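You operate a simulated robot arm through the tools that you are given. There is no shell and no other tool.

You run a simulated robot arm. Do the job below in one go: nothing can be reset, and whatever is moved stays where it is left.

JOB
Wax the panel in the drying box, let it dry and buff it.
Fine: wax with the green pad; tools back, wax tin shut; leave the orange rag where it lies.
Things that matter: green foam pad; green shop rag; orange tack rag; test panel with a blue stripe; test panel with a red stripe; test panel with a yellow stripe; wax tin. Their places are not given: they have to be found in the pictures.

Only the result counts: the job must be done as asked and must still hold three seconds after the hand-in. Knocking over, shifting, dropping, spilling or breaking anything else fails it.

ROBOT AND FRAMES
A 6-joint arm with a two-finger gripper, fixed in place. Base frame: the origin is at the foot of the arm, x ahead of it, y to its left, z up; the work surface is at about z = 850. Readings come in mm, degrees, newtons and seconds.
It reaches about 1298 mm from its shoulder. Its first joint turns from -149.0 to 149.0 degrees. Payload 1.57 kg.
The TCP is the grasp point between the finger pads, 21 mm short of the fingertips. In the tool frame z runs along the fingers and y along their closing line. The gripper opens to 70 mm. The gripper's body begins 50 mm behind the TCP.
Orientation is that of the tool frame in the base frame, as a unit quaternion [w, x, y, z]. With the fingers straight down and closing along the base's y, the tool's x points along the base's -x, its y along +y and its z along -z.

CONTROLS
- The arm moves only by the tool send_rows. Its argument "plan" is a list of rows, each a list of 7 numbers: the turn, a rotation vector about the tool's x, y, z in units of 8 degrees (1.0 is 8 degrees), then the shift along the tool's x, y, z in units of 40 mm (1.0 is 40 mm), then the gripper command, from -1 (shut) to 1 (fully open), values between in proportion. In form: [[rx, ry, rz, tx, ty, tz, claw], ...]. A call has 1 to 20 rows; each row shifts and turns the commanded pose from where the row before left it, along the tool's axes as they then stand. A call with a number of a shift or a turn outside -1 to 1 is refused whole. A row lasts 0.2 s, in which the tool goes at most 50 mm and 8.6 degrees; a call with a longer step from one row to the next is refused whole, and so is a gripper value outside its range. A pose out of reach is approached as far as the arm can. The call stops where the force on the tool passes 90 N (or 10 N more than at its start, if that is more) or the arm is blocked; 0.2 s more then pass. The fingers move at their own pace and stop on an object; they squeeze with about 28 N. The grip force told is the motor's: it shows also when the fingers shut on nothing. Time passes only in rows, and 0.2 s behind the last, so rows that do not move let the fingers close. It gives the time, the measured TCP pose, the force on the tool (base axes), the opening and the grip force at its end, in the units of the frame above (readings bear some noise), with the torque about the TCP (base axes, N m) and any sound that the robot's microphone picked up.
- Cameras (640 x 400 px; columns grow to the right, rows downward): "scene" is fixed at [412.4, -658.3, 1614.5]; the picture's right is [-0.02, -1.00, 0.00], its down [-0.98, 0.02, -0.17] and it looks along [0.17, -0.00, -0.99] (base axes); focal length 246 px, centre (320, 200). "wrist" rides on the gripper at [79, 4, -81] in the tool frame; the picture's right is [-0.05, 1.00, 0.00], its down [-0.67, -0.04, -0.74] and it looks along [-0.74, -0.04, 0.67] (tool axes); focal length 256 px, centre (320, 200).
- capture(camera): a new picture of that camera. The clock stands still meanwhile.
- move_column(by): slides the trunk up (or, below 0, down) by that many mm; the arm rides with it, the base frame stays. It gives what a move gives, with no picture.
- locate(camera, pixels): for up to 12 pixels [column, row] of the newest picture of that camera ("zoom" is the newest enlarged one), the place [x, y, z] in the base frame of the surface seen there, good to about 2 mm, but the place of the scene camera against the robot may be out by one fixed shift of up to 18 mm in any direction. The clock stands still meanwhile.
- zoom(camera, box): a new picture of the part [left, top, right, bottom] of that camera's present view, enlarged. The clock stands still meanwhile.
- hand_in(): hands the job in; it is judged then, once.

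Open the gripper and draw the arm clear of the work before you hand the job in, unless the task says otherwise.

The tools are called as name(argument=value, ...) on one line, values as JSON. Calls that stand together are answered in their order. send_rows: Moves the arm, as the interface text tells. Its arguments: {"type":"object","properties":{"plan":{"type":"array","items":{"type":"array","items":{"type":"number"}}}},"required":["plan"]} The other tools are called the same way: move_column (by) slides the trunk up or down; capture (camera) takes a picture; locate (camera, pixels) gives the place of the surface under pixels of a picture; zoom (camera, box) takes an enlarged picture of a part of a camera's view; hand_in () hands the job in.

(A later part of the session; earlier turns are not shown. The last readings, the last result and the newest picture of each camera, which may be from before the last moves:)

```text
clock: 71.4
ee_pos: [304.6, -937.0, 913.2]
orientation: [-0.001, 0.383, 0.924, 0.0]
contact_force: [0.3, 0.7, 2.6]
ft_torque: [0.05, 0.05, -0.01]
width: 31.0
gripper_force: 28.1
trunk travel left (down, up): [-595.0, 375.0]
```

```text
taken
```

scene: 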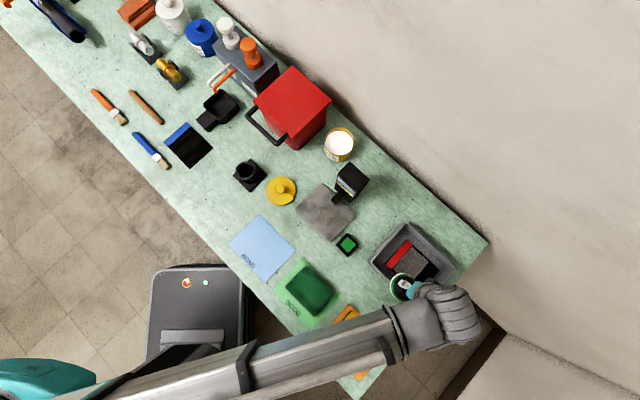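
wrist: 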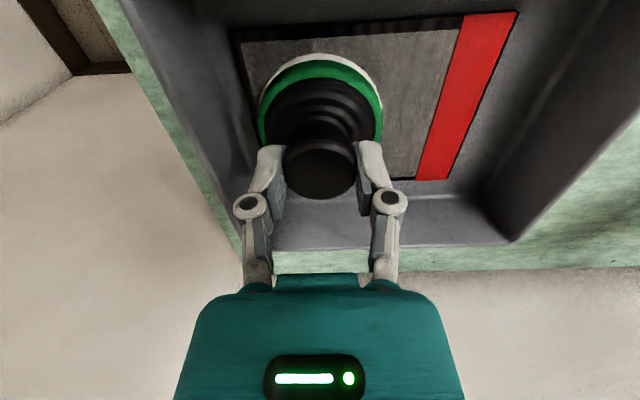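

The film now reaches the far end as well (left edge at column 243). I lift straight up and inspect the panel for bare spots.

move_column(by=90)

send_rows(plan=[[0, 0, 0, 0.9, 0, 0, -1], [0, 0, 0, 0.9, 0, 0, -1], [0, 0, 0, 0.9, 0, 0, -1], [0, 0, 0, 0.9, 0, 0, -1], [0, 0, 0, 0, 0, 0, -1]])

capture(camera="wrist")

zoom(camera="scene", box=[360, 210, 470, 310])

```text
clock: 72.6
ee_pos: [305.0, -937.4, 1003.5]
orientation: [-0.001, 0.383, 0.924, 0.0]
contact_force: [-0.9, -0.3, 0.7]
ft_torque: [-0.02, 0.01, -0.02]
width: 31.0
gripper_force: 28.5
trunk travel left (down, up): [-685.0, 285.0]
```

```text
clock: 73.8
ee_pos: [202.9, -832.9, 1003.6]
orientation: [-0.001, 0.383, 0.924, 0.001]
contact_force: [0.2, 0.3, 0.6]
ft_torque: [0.0, -0.01, -0.02]
width: 30.8
gripper_force: 28.0
trunk travel left (down, up): [-685.0, 285.0]
```

```text
taken
```

wrist: 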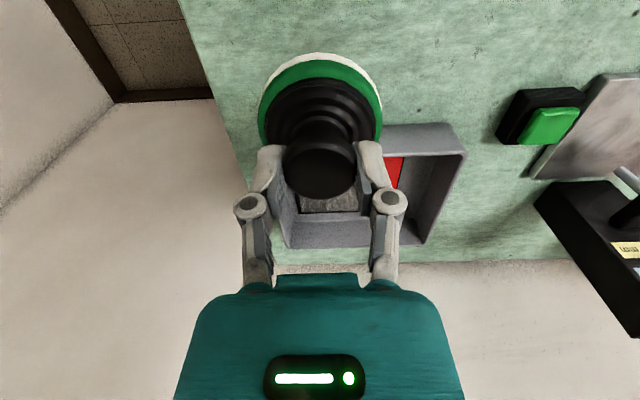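

```text
4.00 times, centred on (415, 260) of scene
```

zoom: 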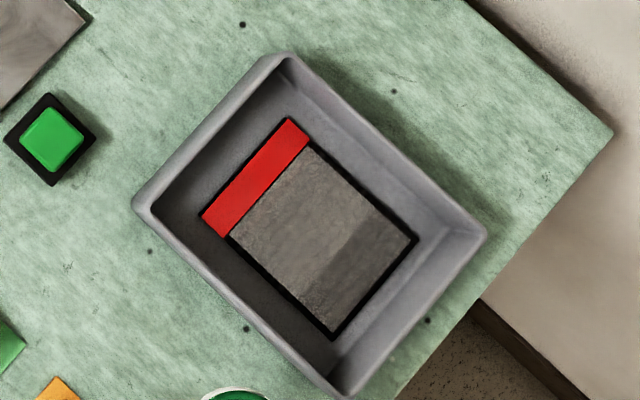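

The dark area is fully filmed (the fresher end is darker grey, the earlier part already lighter). I bring the pad back above its home spot (515.5,-335.3).

send_rows(plan=[[0, 0, 0, 0.218, 0.955, 0, -1], [0, 0, 0, 0.218, 0.955, 0, -1], [0, 0, 0, 0.218, 0.955, 0, -1], [0, 0, 0, 0.218, 0.955, 0, -1], [0, 0, 0, 0.218, 0.955, 0, -1], [0, 0, 0, 0.218, 0.955, 0, -1], [0, 0, 0, 0.218, 0.955, 0, -1], [0, 0, 0, 0.218, 0.955, 0, -1], [0, 0, 0, 0.218, 0.955, 0, -1], [0, 0, 0, 0.218, 0.955, 0, -1], [0, 0, 0, 0.218, 0.955, 0, -1], [0, 0, 0, 0.218, 0.955, 0, -1], [0, 0, 0, 0.218, 0.955, 0, -1], [0, 0, 0, 0.218, 0.955, 0, -1], [0, 0, 0, 0.218, 0.955, 0, -1], [0, 0, 0, 0, 0, 0, -1]])

capture(camera="wrist")

capture(camera="scene")

```text
clock: 77.2
ee_pos: [515.9, -337.1, 1003.4]
orientation: [-0.001, 0.383, 0.924, 0.0]
contact_force: [0.1, -0.5, -0.1]
ft_torque: [0.01, 0.04, 0.0]
width: 31.1
gripper_force: 28.0
trunk travel left (down, up): [-685.0, 285.0]
```

```text
taken
```

wrist: 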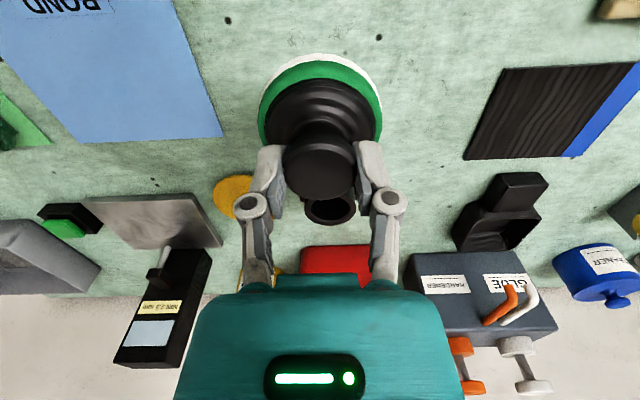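

```text
taken
```

scene: 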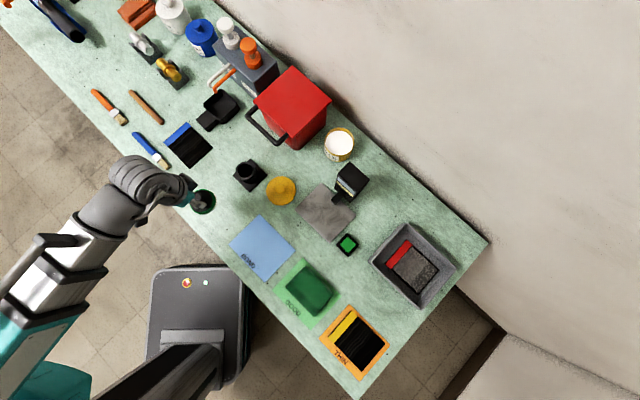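

Above its home spot; a tiny correction, then I lower the pad to the table in steps.

send_rows(plan=[[0, 0, 0, 0.04, 0.023, 0, -1], [0, 0, 0, 0, 0, 0, -1]])

move_column(by=-94)

move_column(by=-4)

```text
clock: 77.8
ee_pos: [514.3, -334.8, 1003.4]
orientation: [-0.001, 0.383, 0.924, 0.0]
contact_force: [0.0, -0.1, -0.6]
ft_torque: [-0.04, 0.0, 0.02]
width: 31.0
gripper_force: 28.2
trunk travel left (down, up): [-685.0, 285.0]
```

```text
clock: 79.1
ee_pos: [514.8, -334.5, 908.2]
orientation: [-0.002, 0.383, 0.924, 0.0]
contact_force: [-0.2, -0.6, 0.0]
ft_torque: [0.02, 0.0, -0.04]
width: 30.8
gripper_force: 28.3
trunk travel left (down, up): [-591.0, 379.0]
```

```text
clock: 79.7
ee_pos: [515.1, -334.7, 904.9]
orientation: [-0.001, 0.383, 0.924, 0.001]
contact_force: [-0.9, -0.7, 0.1]
ft_torque: [0.02, -0.03, 0.0]
width: 30.6
gripper_force: 27.9
trunk travel left (down, up): [-587.0, 383.0]
```

Original grasp was at trunk −585 (now −587). I go down the last 1.5–2 mm.

move_column(by=-1.5)

move_column(by=-0.7)

```text
clock: 80.2
ee_pos: [514.0, -335.1, 904.0]
orientation: [-0.001, 0.383, 0.924, 0.0]
contact_force: [0.4, -0.1, -0.3]
ft_torque: [0.02, 0.03, -0.01]
width: 30.8
gripper_force: 28.5
trunk travel left (down, up): [-585.0, 385.0]
```

```text
clock: 80.7
ee_pos: [513.4, -334.0, 904.4]
orientation: [-0.001, 0.383, 0.924, 0.001]
contact_force: [1.7, -0.9, 9.6]
ft_torque: [0.14, 0.06, -0.05]
width: 31.2
gripper_force: 28.0
trunk travel left (down, up): [-584.0, 386.0]
```

Contact with 9.6 N; the pad stands on the table. I back off a hair, open the fingers and lift clear.

move_column(by=0.6)

send_rows(plan=[[0, 0, 0, 0, 0, 0, 1], [0, 0, 0, 0, 0, 0, 1], [0, 0, 0, 0, 0, 0, 1], [0, 0, 0, 0, 0, 0, 1]])

move_column(by=100)

capture(camera="wrist")

capture(camera="scene")

zoom(camera="scene", box=[360, 210, 470, 310])

```text
clock: 81.2
ee_pos: [515.6, -335.4, 904.0]
orientation: [-0.001, 0.383, 0.924, 0.001]
contact_force: [0.1, -0.4, 0.1]
ft_torque: [0.02, 0.02, 0.01]
width: 30.9
gripper_force: 28.1
trunk travel left (down, up): [-585.0, 385.0]
```

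```text
clock: 82.2
ee_pos: [513.5, -334.6, 903.6]
orientation: [-0.001, 0.382, 0.924, 0.001]
contact_force: [0.0, 0.2, 0.9]
ft_torque: [-0.03, -0.01, 0.01]
width: 70.0
gripper_force: 0.0
trunk travel left (down, up): [-585.0, 385.0]
```

```text
clock: 83.5
ee_pos: [514.5, -335.0, 1003.8]
orientation: [-0.001, 0.383, 0.924, 0.0]
contact_force: [0.0, -0.2, -0.1]
ft_torque: [0.02, -0.02, 0.01]
width: 70.1
gripper_force: 0.1
trunk travel left (down, up): [-685.0, 285.0]
```

```text
taken
```

wrist: 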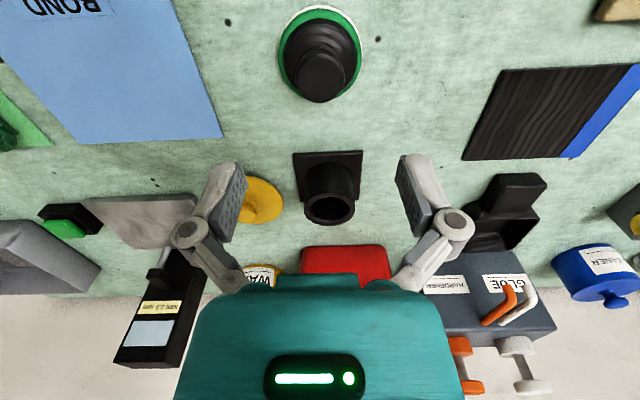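

```text
taken
```

scene: 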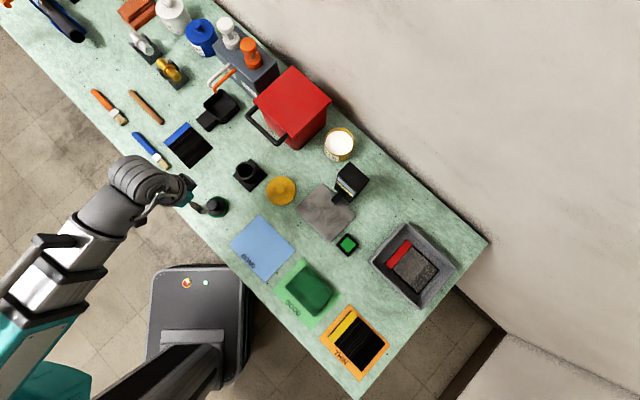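

```text
4.00 times, centred on (415, 260) of scene
```

zoom: 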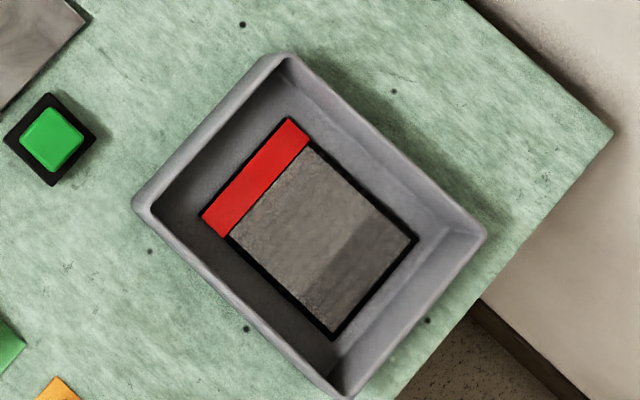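

Pad is back on its spot. I zoom in on the panel to compare the film's tones (the −u third looks darker).

zoom(camera="scene", box=[382, 232, 442, 302])

```text
5.71 times, centred on (412, 267) of scene
```

zoom: 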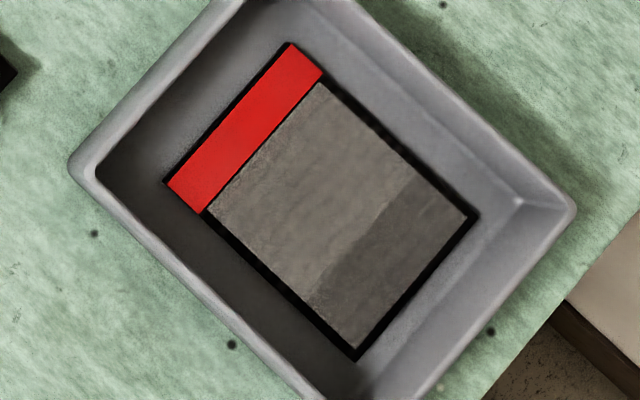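

The far third stays darker than the rest; I move the empty gripper to view the panel with the wrist camera and judge whether that is wet or thin wax.

send_rows(plan=[[0, 0, 0, -0.196, -0.983, 0, 1], [0, 0, 0, -0.196, -0.983, 0, 1], [0, 0, 0, -0.196, -0.983, 0, 1], [0, 0, 0, -0.196, -0.983, 0, 1], [0, 0, 0, -0.196, -0.983, 0, 1], [0, 0, 0, -0.196, -0.983, 0, 1], [0, 0, 0, -0.196, -0.983, 0, 1], [0, 0, 0, -0.196, -0.983, 0, 1], [0, 0, 0, -0.196, -0.983, 0, 1], [0, 0, 0, -0.196, -0.983, 0, 1], [0, 0, 0, -0.196, -0.983, 0, 1], [0, 0, 0, -0.196, -0.983, 0, 1], [0, 0, 0, -0.196, -0.983, 0, 1], [0, 0, 0, -0.196, -0.983, 0, 1], [0, 0, 0, 0, 0, 0, 1]])

capture(camera="wrist")

zoom(camera="wrist", box=[250, 130, 410, 250])

```text
clock: 86.7
ee_pos: [203.0, -800.3, 1003.3]
orientation: [-0.001, 0.383, 0.924, 0.0]
contact_force: [0.0, 0.1, 0.1]
ft_torque: [0.02, 0.02, 0.01]
width: 70.3
gripper_force: 0.1
trunk travel left (down, up): [-685.0, 285.0]
```

```text
taken
```

wrist: 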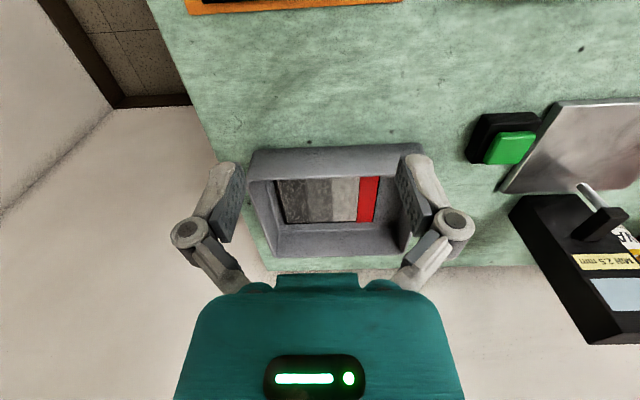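

```text
3.33 times, centred on (330, 190) of wrist
```

zoom: 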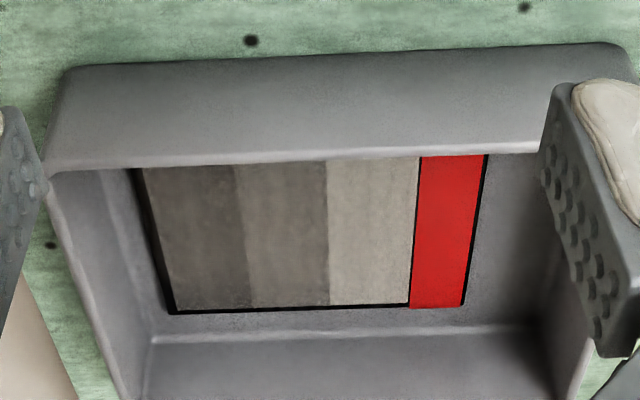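

The strips are drying one after another: the one next to the stripe is already light haze, the others still darker. While it dries I go and shut the tin: first above the lid at (559.5,-528).

send_rows(plan=[[0, 0, 0, -0.124, 0.926, 0, 1], [0, 0, 0, -0.124, 0.926, 0, 1], [0, 0, 0, -0.124, 0.926, 0, 1], [0, 0, 0, -0.124, 0.926, 0, 1], [0, 0, 0, -0.124, 0.926, 0, 1], [0, 0, 0, -0.124, 0.926, 0, 1], [0, 0, 0, -0.124, 0.926, 0, 1], [0, 0, 0, -0.124, 0.926, 0, 1], [0, 0, 0, -0.124, 0.926, 0, 1], [0, 0, 0, -0.124, 0.926, 0, 1], [0, 0, 0, -0.124, 0.926, 0, 1], [0, 0, 0, -0.124, 0.926, 0, 1], [0, 0, 0, 0, 0, 0, 1]])

capture(camera="wrist")

locate(camera="wrist", pixels=[[320, 72], [320, 65], [312, 70], [328, 70], [320, 80], [275, 40], [370, 40]])

```text
clock: 89.5
ee_pos: [559.5, -532.0, 1003.1]
orientation: [0.0, 0.383, 0.924, 0.001]
contact_force: [-0.6, -0.3, 0.3]
ft_torque: [-0.02, -0.01, 0.03]
width: 70.1
gripper_force: 0.0
trunk travel left (down, up): [-685.0, 285.0]
```

```text
taken
```

wrist: 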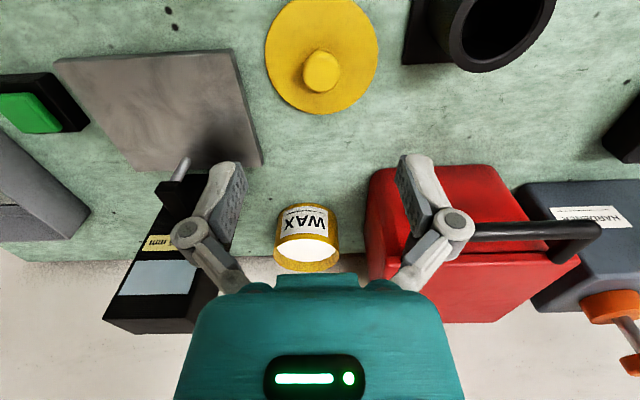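

```text
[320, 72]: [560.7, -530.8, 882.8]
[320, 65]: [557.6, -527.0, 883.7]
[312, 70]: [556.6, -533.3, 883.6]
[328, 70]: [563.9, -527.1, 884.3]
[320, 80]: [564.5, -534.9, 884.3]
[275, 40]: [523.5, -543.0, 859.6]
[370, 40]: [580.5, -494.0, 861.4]
```

The knob is at (321,71), practically the same as right after release. I lower around it and grip.

move_column(by=-118)

send_rows(plan=[[0, 0, 0, 0, 0, 0, -1], [0, 0, 0, 0, 0, 0, -1], [0, 0, 0, 0, 0, 0, -1], [0, 0, 0, 0, 0, 0, -1], [0, 0, 0, 0, 0, 0, -1], [0, 0, 0, 0, 0, 0, -1]])

move_column(by=30)

capture(camera="wrist")

```text
clock: 91.0
ee_pos: [559.1, -530.5, 886.5]
orientation: [-0.001, 0.383, 0.924, 0.0]
contact_force: [0.2, -0.5, 0.5]
ft_torque: [0.02, -0.01, 0.02]
width: 69.9
gripper_force: 0.1
trunk travel left (down, up): [-567.0, 403.0]
```

```text
clock: 92.4
ee_pos: [558.4, -529.0, 885.3]
orientation: [-0.002, 0.382, 0.924, 0.002]
contact_force: [-0.8, -0.2, 6.2]
ft_torque: [0.0, 0.01, 0.0]
width: 20.0
gripper_force: 27.7
trunk travel left (down, up): [-567.0, 403.0]
```

```text
clock: 93.1
ee_pos: [558.7, -530.0, 915.3]
orientation: [0.0, 0.383, 0.924, 0.0]
contact_force: [-0.2, 0.1, 0.1]
ft_torque: [-0.01, 0.0, 0.01]
width: 19.7
gripper_force: 27.8
trunk travel left (down, up): [-597.0, 373.0]
```

```text
taken
```

wrist: 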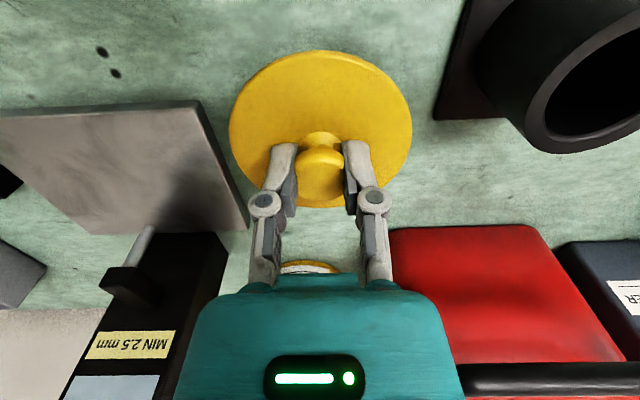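

The lid is held as before. I raise it to ≈1060 and carry it back above the tin (697,-713).

move_column(by=145)

send_rows(plan=[[0, 0, 0, -0.812, -0.113, 0, -1], [0, 0, 0, -0.812, -0.113, 0, -1], [0, 0, 0, -0.812, -0.113, 0, -1], [0, 0, 0, -0.812, -0.113, 0, -1], [0, 0, 0, -0.812, -0.113, 0, -1], [0, 0, 0, -0.812, -0.113, 0, -1], [0, 0, 0, -0.812, -0.113, 0, -1], [0, 0, 0, 0, 0, 0, -1]])

send_rows(plan=[[0, 0, 0, 0, 0, 0, -1]])

capture(camera="wrist")

zoom(camera="scene", box=[360, 210, 470, 310])

```text
clock: 94.8
ee_pos: [559.3, -529.4, 1060.4]
orientation: [-0.001, 0.383, 0.924, 0.0]
contact_force: [0.2, -0.3, 0.4]
ft_torque: [-0.01, 0.01, -0.05]
width: 19.7
gripper_force: 28.1
trunk travel left (down, up): [-742.0, 228.0]
```

```text
clock: 96.7
ee_pos: [697.8, -713.0, 1060.5]
orientation: [0.0, 0.382, 0.924, 0.0]
contact_force: [-0.6, 0.2, 0.1]
ft_torque: [0.02, 0.02, 0.01]
width: 19.7
gripper_force: 28.1
trunk travel left (down, up): [-742.0, 228.0]
```

```text
clock: 97.0
ee_pos: [696.7, -714.4, 1060.0]
orientation: [-0.001, 0.382, 0.924, 0.0]
contact_force: [-0.1, -0.1, -0.4]
ft_torque: [0.03, 0.01, -0.03]
width: 19.8
gripper_force: 27.6
trunk travel left (down, up): [-742.0, 228.0]
```

```text
taken
```

wrist: 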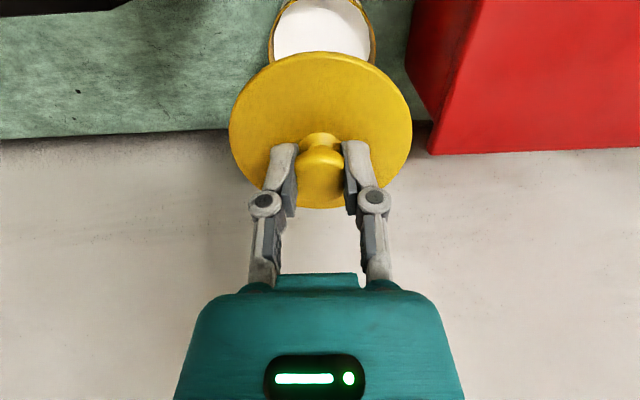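

```text
4.00 times, centred on (415, 260) of scene
```

zoom: 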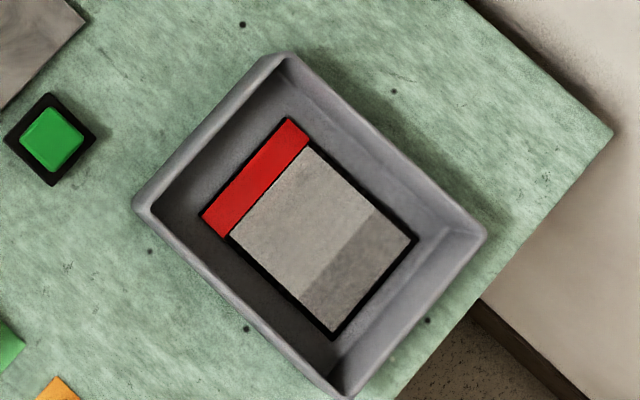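

Strips next to the stripe are now light; the last third is still a bit darker. I lower the lid to just above the tin.

move_column(by=-104)

capture(camera="wrist")

zoom(camera="wrist", box=[220, 0, 420, 220])

```text
clock: 98.4
ee_pos: [698.0, -713.8, 957.3]
orientation: [-0.001, 0.382, 0.924, 0.0]
contact_force: [0.7, 0.4, -0.2]
ft_torque: [0.02, -0.01, 0.01]
width: 19.8
gripper_force: 28.6
trunk travel left (down, up): [-638.0, 332.0]
```

```text
taken
```

wrist: 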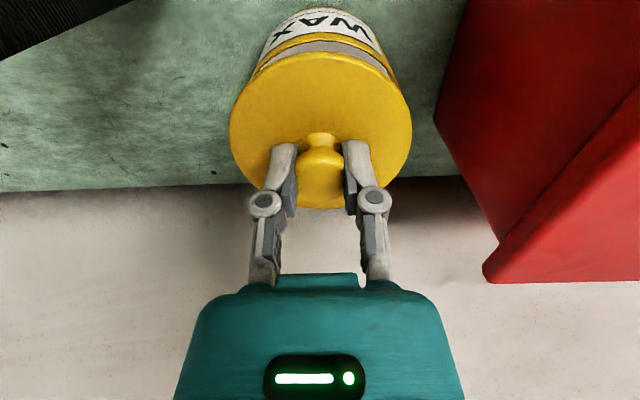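

```text
1.82 times, centred on (320, 110) of wrist
```

zoom: 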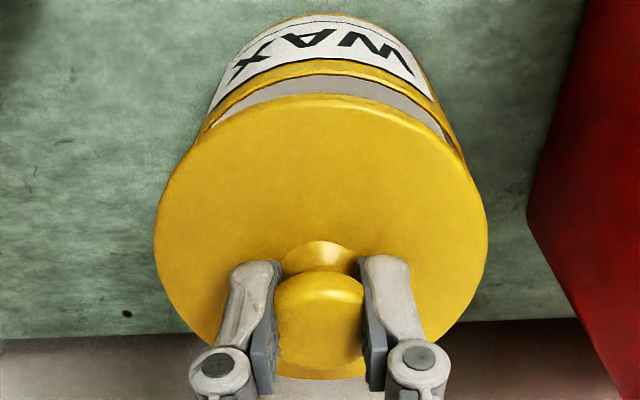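

Aligned. I lower further in small steps, expecting the snap at TCP ≈942.

move_column(by=-10)

move_column(by=-3)

move_column(by=-2)

```text
clock: 99.0
ee_pos: [698.5, -714.1, 947.3]
orientation: [0.0, 0.383, 0.924, 0.0]
contact_force: [0.2, 1.0, -0.2]
ft_torque: [0.0, -0.01, 0.02]
width: 19.6
gripper_force: 28.2
trunk travel left (down, up): [-628.0, 342.0]
```

```text
clock: 99.5
ee_pos: [698.0, -714.8, 942.8]
orientation: [-0.001, 0.382, 0.924, 0.0]
contact_force: [0.4, 0.2, -0.4]
ft_torque: [0.03, 0.0, -0.03]
width: 19.6
gripper_force: 28.5
trunk travel left (down, up): [-625.0, 345.0]
```

```text
clock: 100.0
ee_pos: [697.5, -714.9, 940.8]
orientation: [-0.001, 0.383, 0.924, 0.0]
contact_force: [-0.7, 1.0, 0.3]
ft_torque: [-0.03, 0.01, -0.01]
width: 19.8
gripper_force: 28.2
trunk travel left (down, up): [-623.0, 347.0]
```

No force yet; I press further in 1 mm steps and listen for the snap.

move_column(by=-1)

move_column(by=-1)

```text
clock: 100.5
ee_pos: [698.1, -712.6, 939.5]
orientation: [-0.001, 0.383, 0.924, 0.001]
contact_force: [0.8, 1.0, 0.1]
ft_torque: [-0.03, 0.01, -0.02]
width: 19.5
gripper_force: 28.6
trunk travel left (down, up): [-622.0, 348.0]
```

```text
clock: 101.1
ee_pos: [697.9, -714.1, 940.6]
orientation: [-0.001, 0.382, 0.924, 0.0]
contact_force: [0.5, 0.5, 3.7]
ft_torque: [0.04, 0.03, 0.04]
width: 19.6
gripper_force: 28.1
trunk travel left (down, up): [-621.0, 349.0]
```

Contact begins (3.7 N). I press a little more.

move_column(by=-1)

move_column(by=-1)

capture(camera="wrist")

```text
clock: 101.6
ee_pos: [697.4, -712.1, 938.7]
orientation: [-0.001, 0.384, 0.924, 0.001]
contact_force: [1.4, -1.0, 11.5]
ft_torque: [-0.04, 0.0, 0.11]
width: 19.7
gripper_force: 28.1
trunk travel left (down, up): [-620.0, 350.0]
```

```text
clock: 102.1
ee_pos: [697.8, -713.9, 938.2]
orientation: [0.001, 0.382, 0.924, 0.0]
contact_force: [3.1, -2.7, 14.2]
ft_torque: [-0.06, -0.03, 0.08]
width: 19.8
gripper_force: 27.6
trunk travel left (down, up): [-619.0, 351.0]
```

```text
taken
```

wrist: 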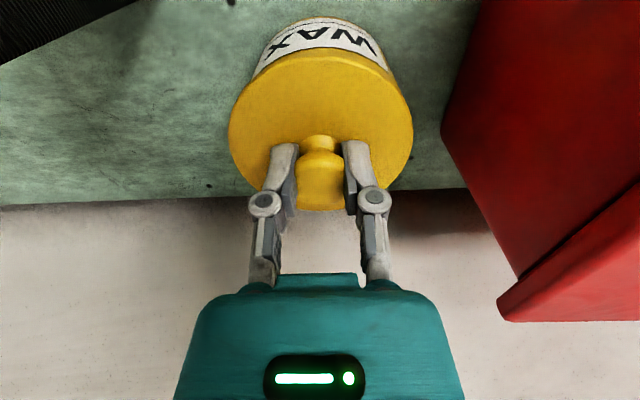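

14 N and no snap yet; the lid looks level. I press a bit more firmly.

move_column(by=-1)

move_column(by=-1)

```text
clock: 102.6
ee_pos: [696.8, -712.9, 938.8]
orientation: [-0.002, 0.383, 0.924, 0.0]
contact_force: [0.6, -1.6, 13.7]
ft_torque: [-0.04, -0.1, 0.11]
width: 19.4
gripper_force: 28.0
trunk travel left (down, up): [-618.0, 352.0]
```

```text
clock: 103.1
ee_pos: [696.2, -713.4, 936.1]
orientation: [-0.001, 0.383, 0.924, 0.001]
contact_force: [0.6, 1.0, 14.8]
ft_torque: [-0.06, -0.03, 0.08]
width: 19.4
gripper_force: 27.7
trunk travel left (down, up): [-617.0, 353.0]
```

The force stays at ~14 N, so the fingers are sliding down the knob; the tips are about to touch the lid top and will push it directly. I continue pressing.

move_column(by=-1)

move_column(by=-1)

capture(camera="wrist")

zoom(camera="wrist", box=[220, 0, 420, 220])

```text
clock: 103.6
ee_pos: [695.8, -712.8, 937.2]
orientation: [0.0, 0.383, 0.924, 0.0]
contact_force: [0.4, 1.1, 15.2]
ft_torque: [-0.04, -0.06, 0.07]
width: 19.3
gripper_force: 27.8
trunk travel left (down, up): [-616.0, 354.0]
```

```text
clock: 104.1
ee_pos: [695.6, -712.7, 934.3]
orientation: [-0.001, 0.383, 0.924, 0.0]
contact_force: [-0.4, 0.5, 16.3]
ft_torque: [-0.06, -0.05, 0.07]
width: 19.3
gripper_force: 28.1
trunk travel left (down, up): [-615.0, 355.0]
```

```text
taken
```

wrist: 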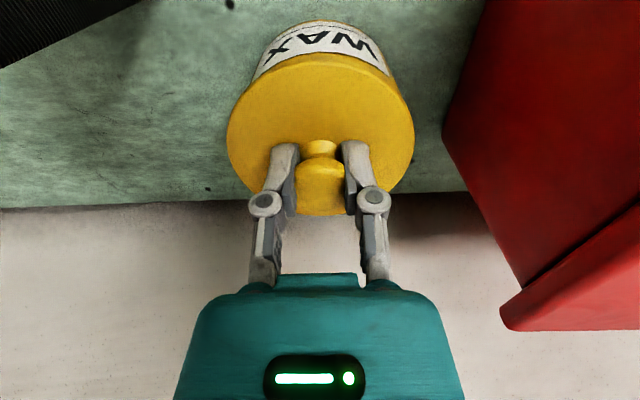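

```text
1.82 times, centred on (320, 110) of wrist
```

zoom: 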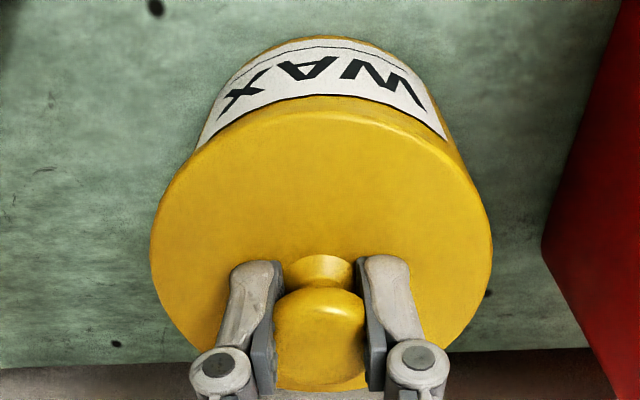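

I check the lid-top height now against the original 915.

locate(camera="zoom", pixels=[[320, 150], [230, 200], [420, 200], [320, 330], [320, 108], [200, 250], [450, 250], [320, 220]])

```text
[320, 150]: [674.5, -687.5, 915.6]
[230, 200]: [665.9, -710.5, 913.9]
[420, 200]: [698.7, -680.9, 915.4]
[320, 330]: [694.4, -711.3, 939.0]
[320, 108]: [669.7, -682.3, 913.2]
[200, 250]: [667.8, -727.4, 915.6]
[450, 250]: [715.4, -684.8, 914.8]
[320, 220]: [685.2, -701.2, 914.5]
```

The lid top is at ≈915 as before opening, so it is seated. No snap was heard, so I press somewhat harder once more to be sure.

move_column(by=-2)

move_column(by=-2)

```text
clock: 104.6
ee_pos: [696.1, -713.1, 935.6]
orientation: [0.001, 0.382, 0.924, 0.0]
contact_force: [3.7, -3.4, 31.6]
ft_torque: [-0.04, -0.05, 0.01]
width: 19.3
gripper_force: 27.6
trunk travel left (down, up): [-613.0, 357.0]
```

```text
clock: 105.2
ee_pos: [696.2, -712.5, 933.1]
orientation: [0.002, 0.382, 0.924, 0.0]
contact_force: [9.4, -8.3, 47.7]
ft_torque: [-0.16, -0.14, 0.0]
width: 21.1
gripper_force: 27.7
trunk travel left (down, up): [-611.0, 359.0]
```

48 N without a snap; I relax the press, then pull up only slightly to see if the lid resists (latched) or rises freely.

move_column(by=5)

move_column(by=1)

```text
clock: 105.7
ee_pos: [696.7, -712.8, 934.2]
orientation: [-0.002, 0.382, 0.924, 0.001]
contact_force: [-1.1, 1.9, 3.7]
ft_torque: [0.01, 0.0, 0.0]
width: 19.2
gripper_force: 28.5
trunk travel left (down, up): [-616.0, 354.0]
```

```text
clock: 106.2
ee_pos: [697.3, -713.8, 935.5]
orientation: [-0.001, 0.383, 0.924, 0.0]
contact_force: [-0.6, 1.5, 0.4]
ft_torque: [0.04, -0.04, 0.0]
width: 18.9
gripper_force: 28.0
trunk travel left (down, up): [-617.0, 353.0]
```

Force is near zero now; one more mm up as a light pull test.

move_column(by=1)

move_column(by=1)

capture(camera="wrist")

zoom(camera="wrist", box=[220, 0, 420, 220])

locate(camera="zoom", pixels=[[320, 150], [230, 200], [420, 200], [320, 330], [200, 250], [450, 250], [320, 220]])

```text
clock: 106.7
ee_pos: [697.8, -712.5, 936.0]
orientation: [-0.001, 0.382, 0.924, 0.001]
contact_force: [0.3, 0.8, 0.1]
ft_torque: [0.01, -0.02, 0.01]
width: 19.3
gripper_force: 28.3
trunk travel left (down, up): [-618.0, 352.0]
```

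```text
clock: 107.2
ee_pos: [698.1, -714.7, 937.3]
orientation: [-0.001, 0.383, 0.924, 0.0]
contact_force: [0.1, -0.3, 0.9]
ft_torque: [0.02, -0.03, -0.01]
width: 18.9
gripper_force: 28.3
trunk travel left (down, up): [-619.0, 351.0]
```

```text
taken
```

wrist: 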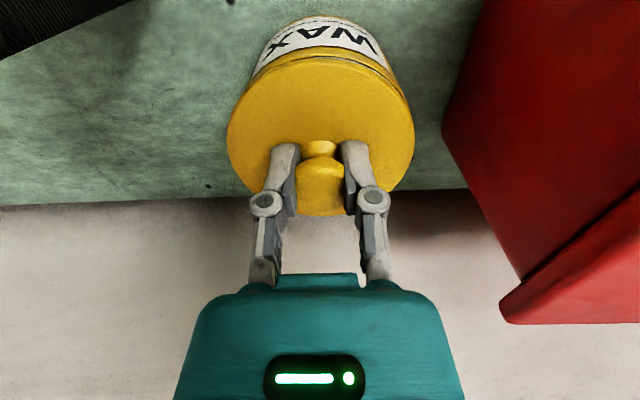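

```text
1.82 times, centred on (320, 110) of wrist
```

zoom: 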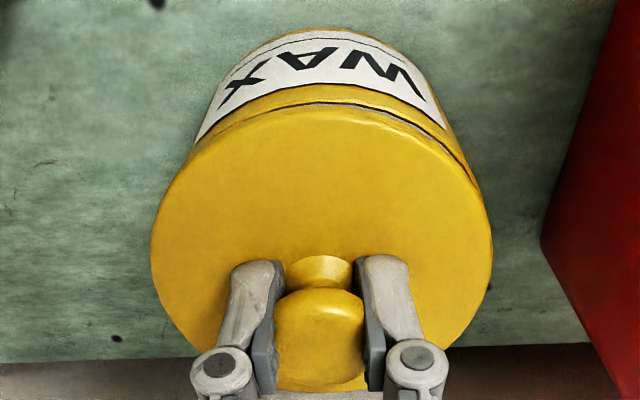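

```text
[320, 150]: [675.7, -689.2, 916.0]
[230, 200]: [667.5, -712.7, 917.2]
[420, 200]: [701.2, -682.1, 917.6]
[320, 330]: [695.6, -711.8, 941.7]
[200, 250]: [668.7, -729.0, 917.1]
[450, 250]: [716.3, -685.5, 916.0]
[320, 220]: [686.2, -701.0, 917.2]
```

The lid rose freely with the gripper (top ≈917), so it is not snapped on. The TCP is ≈1 mm more toward the wall than when I opened it; I shift 1 mm back and press again.

send_rows(plan=[[0, 0, 0, 0.03, 0.005, 0, -1], [0, 0, 0, 0, 0, 0, -1]])

move_column(by=-3)

move_column(by=-2)

```text
clock: 107.8
ee_pos: [697.7, -713.9, 937.1]
orientation: [-0.001, 0.383, 0.924, 0.0]
contact_force: [0.5, 1.2, -0.4]
ft_torque: [0.0, 0.0, -0.01]
width: 19.2
gripper_force: 28.3
trunk travel left (down, up): [-619.0, 351.0]
```

```text
clock: 108.3
ee_pos: [697.6, -713.3, 935.7]
orientation: [-0.001, 0.383, 0.924, 0.001]
contact_force: [1.1, -2.0, 5.9]
ft_torque: [0.06, 0.0, 0.07]
width: 19.5
gripper_force: 28.3
trunk travel left (down, up): [-616.0, 354.0]
```

```text
clock: 108.9
ee_pos: [696.6, -713.1, 934.0]
orientation: [0.001, 0.383, 0.924, 0.0]
contact_force: [6.1, -5.3, 24.9]
ft_torque: [-0.08, -0.06, 0.06]
width: 19.2
gripper_force: 28.6
trunk travel left (down, up): [-614.0, 356.0]
```

No snap again. I relax, release the lid, lift off and compare the closed tin from the same viewpoint as at the start.

move_column(by=2.5)

send_rows(plan=[[0, 0, 0, 0, 0, 0, 0.3], [0, 0, 0, 0, 0, 0, 0.3], [0, 0, 0, 0, 0, 0, 0.3], [0, 0, 0, 0, 0, 0, 0.3]])

move_column(by=35)

capture(camera="wrist")

locate(camera="wrist", pixels=[[322, 138], [322, 60], [270, 90], [375, 90], [322, 165], [300, 100]])

```text
clock: 109.4
ee_pos: [697.2, -712.0, 936.0]
orientation: [-0.001, 0.383, 0.924, 0.001]
contact_force: [0.3, 0.8, 1.0]
ft_torque: [-0.04, -0.05, 0.0]
width: 19.1
gripper_force: 28.1
trunk travel left (down, up): [-616.0, 354.0]
```

```text
clock: 110.4
ee_pos: [698.2, -713.7, 935.1]
orientation: [-0.001, 0.383, 0.924, 0.0]
contact_force: [-0.2, 0.8, -0.1]
ft_torque: [-0.01, 0.02, 0.0]
width: 45.3
gripper_force: 0.0
trunk travel left (down, up): [-616.0, 354.0]
heard: snap
```

```text
clock: 111.2
ee_pos: [697.9, -713.2, 970.0]
orientation: [-0.001, 0.382, 0.924, 0.0]
contact_force: [-0.3, -0.9, -0.7]
ft_torque: [-0.01, -0.01, 0.01]
width: 45.6
gripper_force: 0.0
trunk travel left (down, up): [-651.0, 319.0]
```

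```text
taken
```

wrist: 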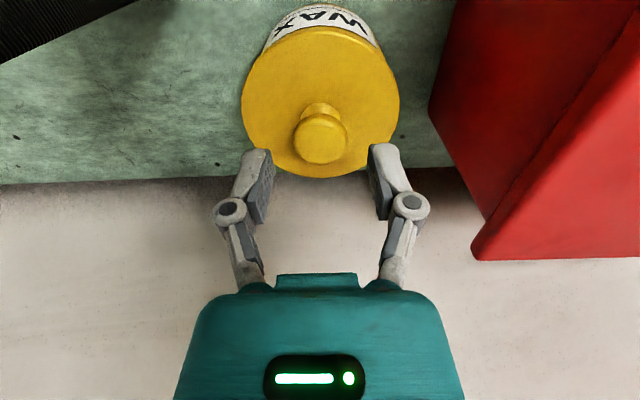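

```text
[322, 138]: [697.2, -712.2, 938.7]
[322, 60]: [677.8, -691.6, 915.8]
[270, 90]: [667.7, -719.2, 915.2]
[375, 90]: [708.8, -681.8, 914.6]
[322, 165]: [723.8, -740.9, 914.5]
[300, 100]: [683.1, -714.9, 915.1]
```

A snap was heard on release: the tin is shut, with the lid centred (knob at (697,-712), top 915). I raise clear and look at the panel's drying.

move_column(by=90)

zoom(camera="scene", box=[360, 210, 470, 310])

```text
clock: 112.4
ee_pos: [697.8, -712.9, 1060.2]
orientation: [-0.001, 0.383, 0.924, 0.0]
contact_force: [0.4, 1.3, -0.7]
ft_torque: [-0.03, -0.02, -0.04]
width: 45.0
gripper_force: 0.1
trunk travel left (down, up): [-741.0, 229.0]
```

```text
4.00 times, centred on (415, 260) of scene
```

zoom: 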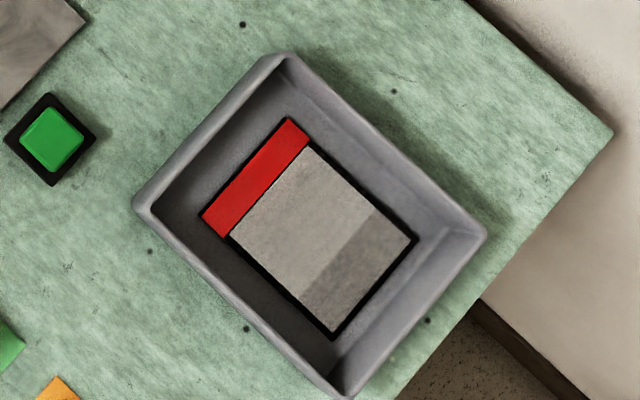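

The −u third is still darker 41 s after waxing, while the other two are light, so it may have a thinner coat. I go back (around the gauge) to look at it with the wrist camera.

send_rows(plan=[[0, 0, 0, 0.882, 0, 0, 1], [0, 0, 0, 0.882, 0, 0, 1], [0, 0, 0, 0.882, 0, 0, 1], [0, 0, 0, 0.882, 0, 0, 1], [0, 0, 0, 0.882, 0, 0, 1], [0, 0, 0, 0.539, -0.734, 0, 1], [0, 0, 0, 0.539, -0.734, 0, 1], [0, 0, 0, 0.539, -0.734, 0, 1], [0, 0, 0, 0.539, -0.734, 0, 1], [0, 0, 0, 0.077, -0.895, 0, 1], [0, 0, 0, 0.077, -0.895, 0, 1], [0, 0, 0, 0.077, -0.895, 0, 1], [0, 0, 0, 0.077, -0.895, 0, 1], [0, 0, 0, 0.077, -0.895, 0, 1], [0, 0, 0, 0.077, -0.895, 0, 1], [0, 0, 0, 0.077, -0.895, 0, 1], [0, 0, 0, 0.077, -0.895, 0, 1], [0, 0, 0, 0, 0, 0, 1]])

capture(camera="wrist")

zoom(camera="wrist", box=[240, 110, 400, 230])

zoom(camera="scene", box=[382, 232, 442, 302])

```text
clock: 116.2
ee_pos: [209.4, -798.1, 1058.7]
orientation: [-0.001, 0.383, 0.924, 0.001]
contact_force: [-0.3, -0.3, -0.4]
ft_torque: [0.0, 0.0, -0.01]
width: 70.0
gripper_force: 0.0
trunk travel left (down, up): [-741.0, 229.0]
```

```text
taken
```

wrist: 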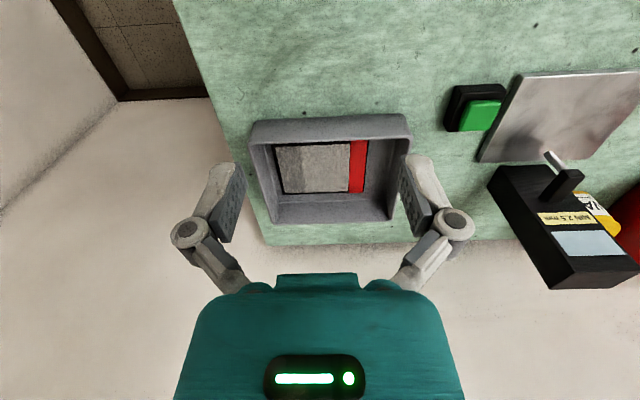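

```text
3.33 times, centred on (320, 170) of wrist
```

zoom: 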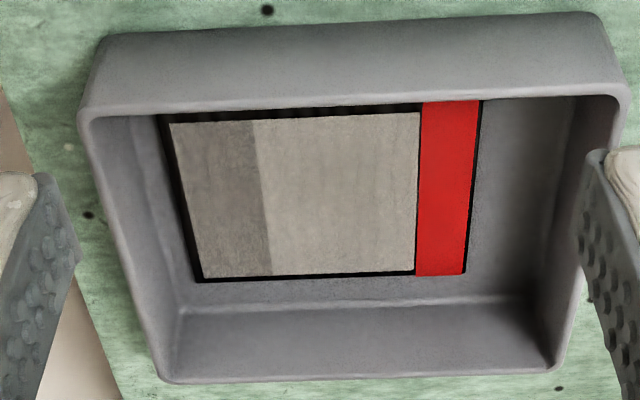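

```text
5.71 times, centred on (412, 267) of scene
```

zoom: 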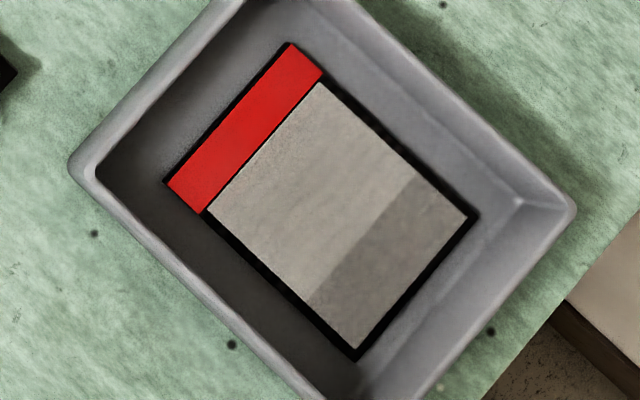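

The −u third is still a medium grey. I wait some seconds without moving to see whether it still lightens.

send_rows(plan=[[0, 0, 0, 0, 0, 0, 1], [0, 0, 0, 0, 0, 0, 1], [0, 0, 0, 0, 0, 0, 1], [0, 0, 0, 0, 0, 0, 1], [0, 0, 0, 0, 0, 0, 1], [0, 0, 0, 0, 0, 0, 1], [0, 0, 0, 0, 0, 0, 1], [0, 0, 0, 0, 0, 0, 1], [0, 0, 0, 0, 0, 0, 1], [0, 0, 0, 0, 0, 0, 1], [0, 0, 0, 0, 0, 0, 1], [0, 0, 0, 0, 0, 0, 1], [0, 0, 0, 0, 0, 0, 1], [0, 0, 0, 0, 0, 0, 1], [0, 0, 0, 0, 0, 0, 1], [0, 0, 0, 0, 0, 0, 1], [0, 0, 0, 0, 0, 0, 1], [0, 0, 0, 0, 0, 0, 1], [0, 0, 0, 0, 0, 0, 1], [0, 0, 0, 0, 0, 0, 1]])

send_rows(plan=[[0, 0, 0, 0, 0, 0, 1], [0, 0, 0, 0, 0, 0, 1], [0, 0, 0, 0, 0, 0, 1], [0, 0, 0, 0, 0, 0, 1], [0, 0, 0, 0, 0, 0, 1], [0, 0, 0, 0, 0, 0, 1], [0, 0, 0, 0, 0, 0, 1], [0, 0, 0, 0, 0, 0, 1], [0, 0, 0, 0, 0, 0, 1], [0, 0, 0, 0, 0, 0, 1], [0, 0, 0, 0, 0, 0, 1], [0, 0, 0, 0, 0, 0, 1], [0, 0, 0, 0, 0, 0, 1], [0, 0, 0, 0, 0, 0, 1], [0, 0, 0, 0, 0, 0, 1], [0, 0, 0, 0, 0, 0, 1], [0, 0, 0, 0, 0, 0, 1], [0, 0, 0, 0, 0, 0, 1], [0, 0, 0, 0, 0, 0, 1], [0, 0, 0, 0, 0, 0, 1]])

zoom(camera="wrist", box=[240, 110, 400, 230])

```text
clock: 120.4
ee_pos: [211.4, -797.8, 1060.6]
orientation: [-0.001, 0.383, 0.924, 0.0]
contact_force: [-0.6, 0.1, 0.1]
ft_torque: [-0.03, 0.02, -0.01]
width: 70.0
gripper_force: 0.0
trunk travel left (down, up): [-741.0, 229.0]
```

```text
clock: 124.6
ee_pos: [210.4, -796.7, 1059.9]
orientation: [-0.002, 0.383, 0.924, 0.001]
contact_force: [0.1, 0.5, 0.4]
ft_torque: [0.04, 0.01, -0.01]
width: 70.0
gripper_force: 0.1
trunk travel left (down, up): [-741.0, 229.0]
```

```text
3.33 times, centred on (320, 170) of wrist
```

zoom: 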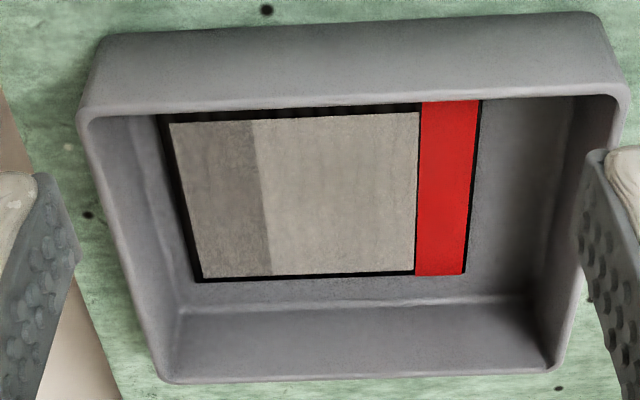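

No change, so that third has a thinner coat. I fetch the green pad again to add wax there: move above it at (515,-335).

send_rows(plan=[[0, 0, 0, 0.199, 0.968, 0, 1], [0, 0, 0, 0.199, 0.968, 0, 1], [0, 0, 0, 0.199, 0.968, 0, 1], [0, 0, 0, 0.199, 0.968, 0, 1], [0, 0, 0, 0.199, 0.968, 0, 1], [0, 0, 0, 0.199, 0.968, 0, 1], [0, 0, 0, 0.199, 0.968, 0, 1], [0, 0, 0, 0.199, 0.968, 0, 1], [0, 0, 0, 0.199, 0.968, 0, 1], [0, 0, 0, 0.199, 0.968, 0, 1], [0, 0, 0, 0.199, 0.968, 0, 1], [0, 0, 0, 0.199, 0.968, 0, 1], [0, 0, 0, 0.199, 0.968, 0, 1], [0, 0, 0, 0.199, 0.968, 0, 1], [0, 0, 0, 0, 0, 0, 1]])

move_column(by=-56)

capture(camera="wrist")

zoom(camera="wrist", box=[240, 0, 400, 100])

```text
clock: 127.8
ee_pos: [513.0, -331.8, 1060.4]
orientation: [-0.001, 0.383, 0.924, 0.0]
contact_force: [0.2, 1.5, -0.2]
ft_torque: [0.01, 0.03, 0.02]
width: 70.0
gripper_force: 0.1
trunk travel left (down, up): [-741.0, 229.0]
```

```text
clock: 128.8
ee_pos: [512.9, -333.9, 1003.8]
orientation: [-0.001, 0.382, 0.924, -0.001]
contact_force: [0.0, 0.7, -0.1]
ft_torque: [0.01, 0.04, 0.02]
width: 70.2
gripper_force: 0.1
trunk travel left (down, up): [-685.0, 285.0]
```

```text
taken
```

wrist: 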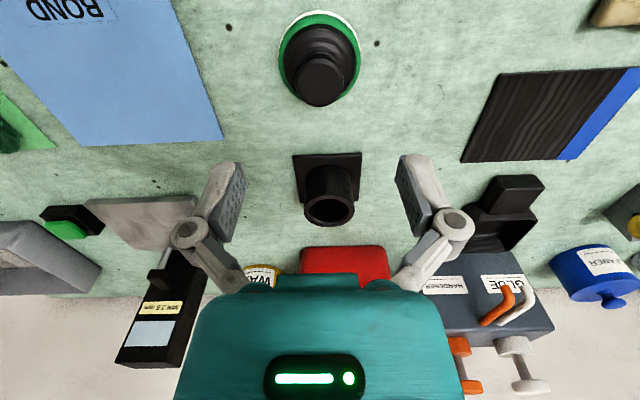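

```text
4.00 times, centred on (320, 50) of wrist
```

zoom: 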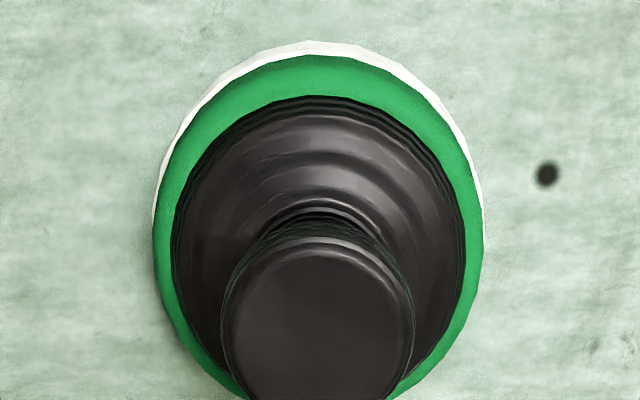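

The pad still carries wax (white rim at its base). I lower and grip it again.

move_column(by=-100)

send_rows(plan=[[0, 0, 0, 0, 0, 0, -1], [0, 0, 0, 0, 0, 0, -1], [0, 0, 0, 0, 0, 0, -1], [0, 0, 0, 0, 0, 0, -1], [0, 0, 0, 0, 0, 0, -1]])

move_column(by=100)

```text
clock: 130.1
ee_pos: [513.5, -332.8, 904.7]
orientation: [-0.001, 0.383, 0.924, 0.0]
contact_force: [0.4, 0.0, 0.0]
ft_torque: [0.01, -0.03, 0.03]
width: 70.1
gripper_force: 0.1
trunk travel left (down, up): [-585.0, 385.0]
```

```text
clock: 131.3
ee_pos: [512.8, -332.6, 904.5]
orientation: [-0.001, 0.383, 0.924, 0.001]
contact_force: [-0.5, -0.7, 6.1]
ft_torque: [-0.08, 0.0, -0.03]
width: 30.8
gripper_force: 28.6
trunk travel left (down, up): [-585.0, 385.0]
```

```text
clock: 132.7
ee_pos: [512.3, -333.3, 1003.5]
orientation: [-0.001, 0.383, 0.924, 0.001]
contact_force: [0.1, -0.1, -0.8]
ft_torque: [0.03, 0.03, -0.02]
width: 30.7
gripper_force: 27.7
trunk travel left (down, up): [-685.0, 285.0]
```

Pad held. I carry it to above the thin end of the panel (296.5,-948), well above the box rim.

send_rows(plan=[[0, 0, 0, -0.414, -0.864, 0, -1], [0, 0, 0, -0.414, -0.864, 0, -1], [0, 0, 0, -0.414, -0.864, 0, -1], [0, 0, 0, -0.414, -0.864, 0, -1], [0, 0, 0, -0.414, -0.864, 0, -1], [0, 0, 0, -0.414, -0.864, 0, -1], [0, 0, 0, -0.414, -0.864, 0, -1], [0, 0, 0, -0.414, -0.864, 0, -1], [0, 0, 0, -0.414, -0.864, 0, -1], [0, 0, 0, -0.414, -0.864, 0, -1], [0, 0, 0, -0.414, -0.864, 0, -1], [0, 0, 0, -0.414, -0.864, 0, -1], [0, 0, 0, -0.414, -0.864, 0, -1], [0, 0, 0, -0.414, -0.864, 0, -1], [0, 0, 0, -0.414, -0.864, 0, -1], [0, 0, 0, -0.414, -0.864, 0, -1], [0, 0, 0, -0.414, -0.864, 0, -1], [0, 0, 0, 0, 0, 0, -1]])

move_column(by=-80)

capture(camera="wrist")

```text
clock: 136.5
ee_pos: [295.9, -948.8, 1004.8]
orientation: [-0.002, 0.382, 0.924, 0.001]
contact_force: [-0.4, -0.4, -0.8]
ft_torque: [0.0, -0.01, 0.03]
width: 30.9
gripper_force: 28.3
trunk travel left (down, up): [-685.0, 285.0]
```

```text
clock: 137.6
ee_pos: [295.8, -947.9, 924.0]
orientation: [-0.001, 0.383, 0.924, 0.0]
contact_force: [-0.9, 0.8, -1.0]
ft_torque: [-0.01, 0.01, 0.0]
width: 30.8
gripper_force: 27.6
trunk travel left (down, up): [-605.0, 365.0]
```

```text
taken
```

wrist: 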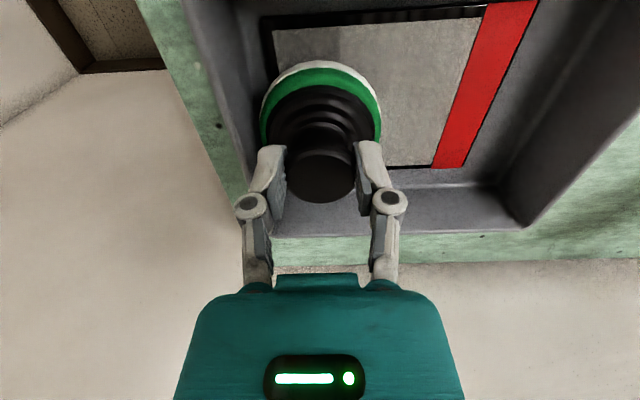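

The pad covers the thin strip (its visible part at (305,50)). I lower to contact.

move_column(by=-9)

move_column(by=-1.5)

```text
clock: 138.2
ee_pos: [296.4, -948.2, 914.9]
orientation: [-0.001, 0.383, 0.924, 0.0]
contact_force: [-0.5, -0.2, -0.3]
ft_torque: [-0.03, 0.01, 0.01]
width: 30.7
gripper_force: 28.1
trunk travel left (down, up): [-596.0, 374.0]
```

```text
clock: 138.7
ee_pos: [295.9, -947.4, 914.2]
orientation: [-0.001, 0.383, 0.924, 0.002]
contact_force: [1.1, -2.2, 7.2]
ft_torque: [-0.09, -0.11, -0.01]
width: 30.7
gripper_force: 28.3
trunk travel left (down, up): [-595.0, 375.0]
```

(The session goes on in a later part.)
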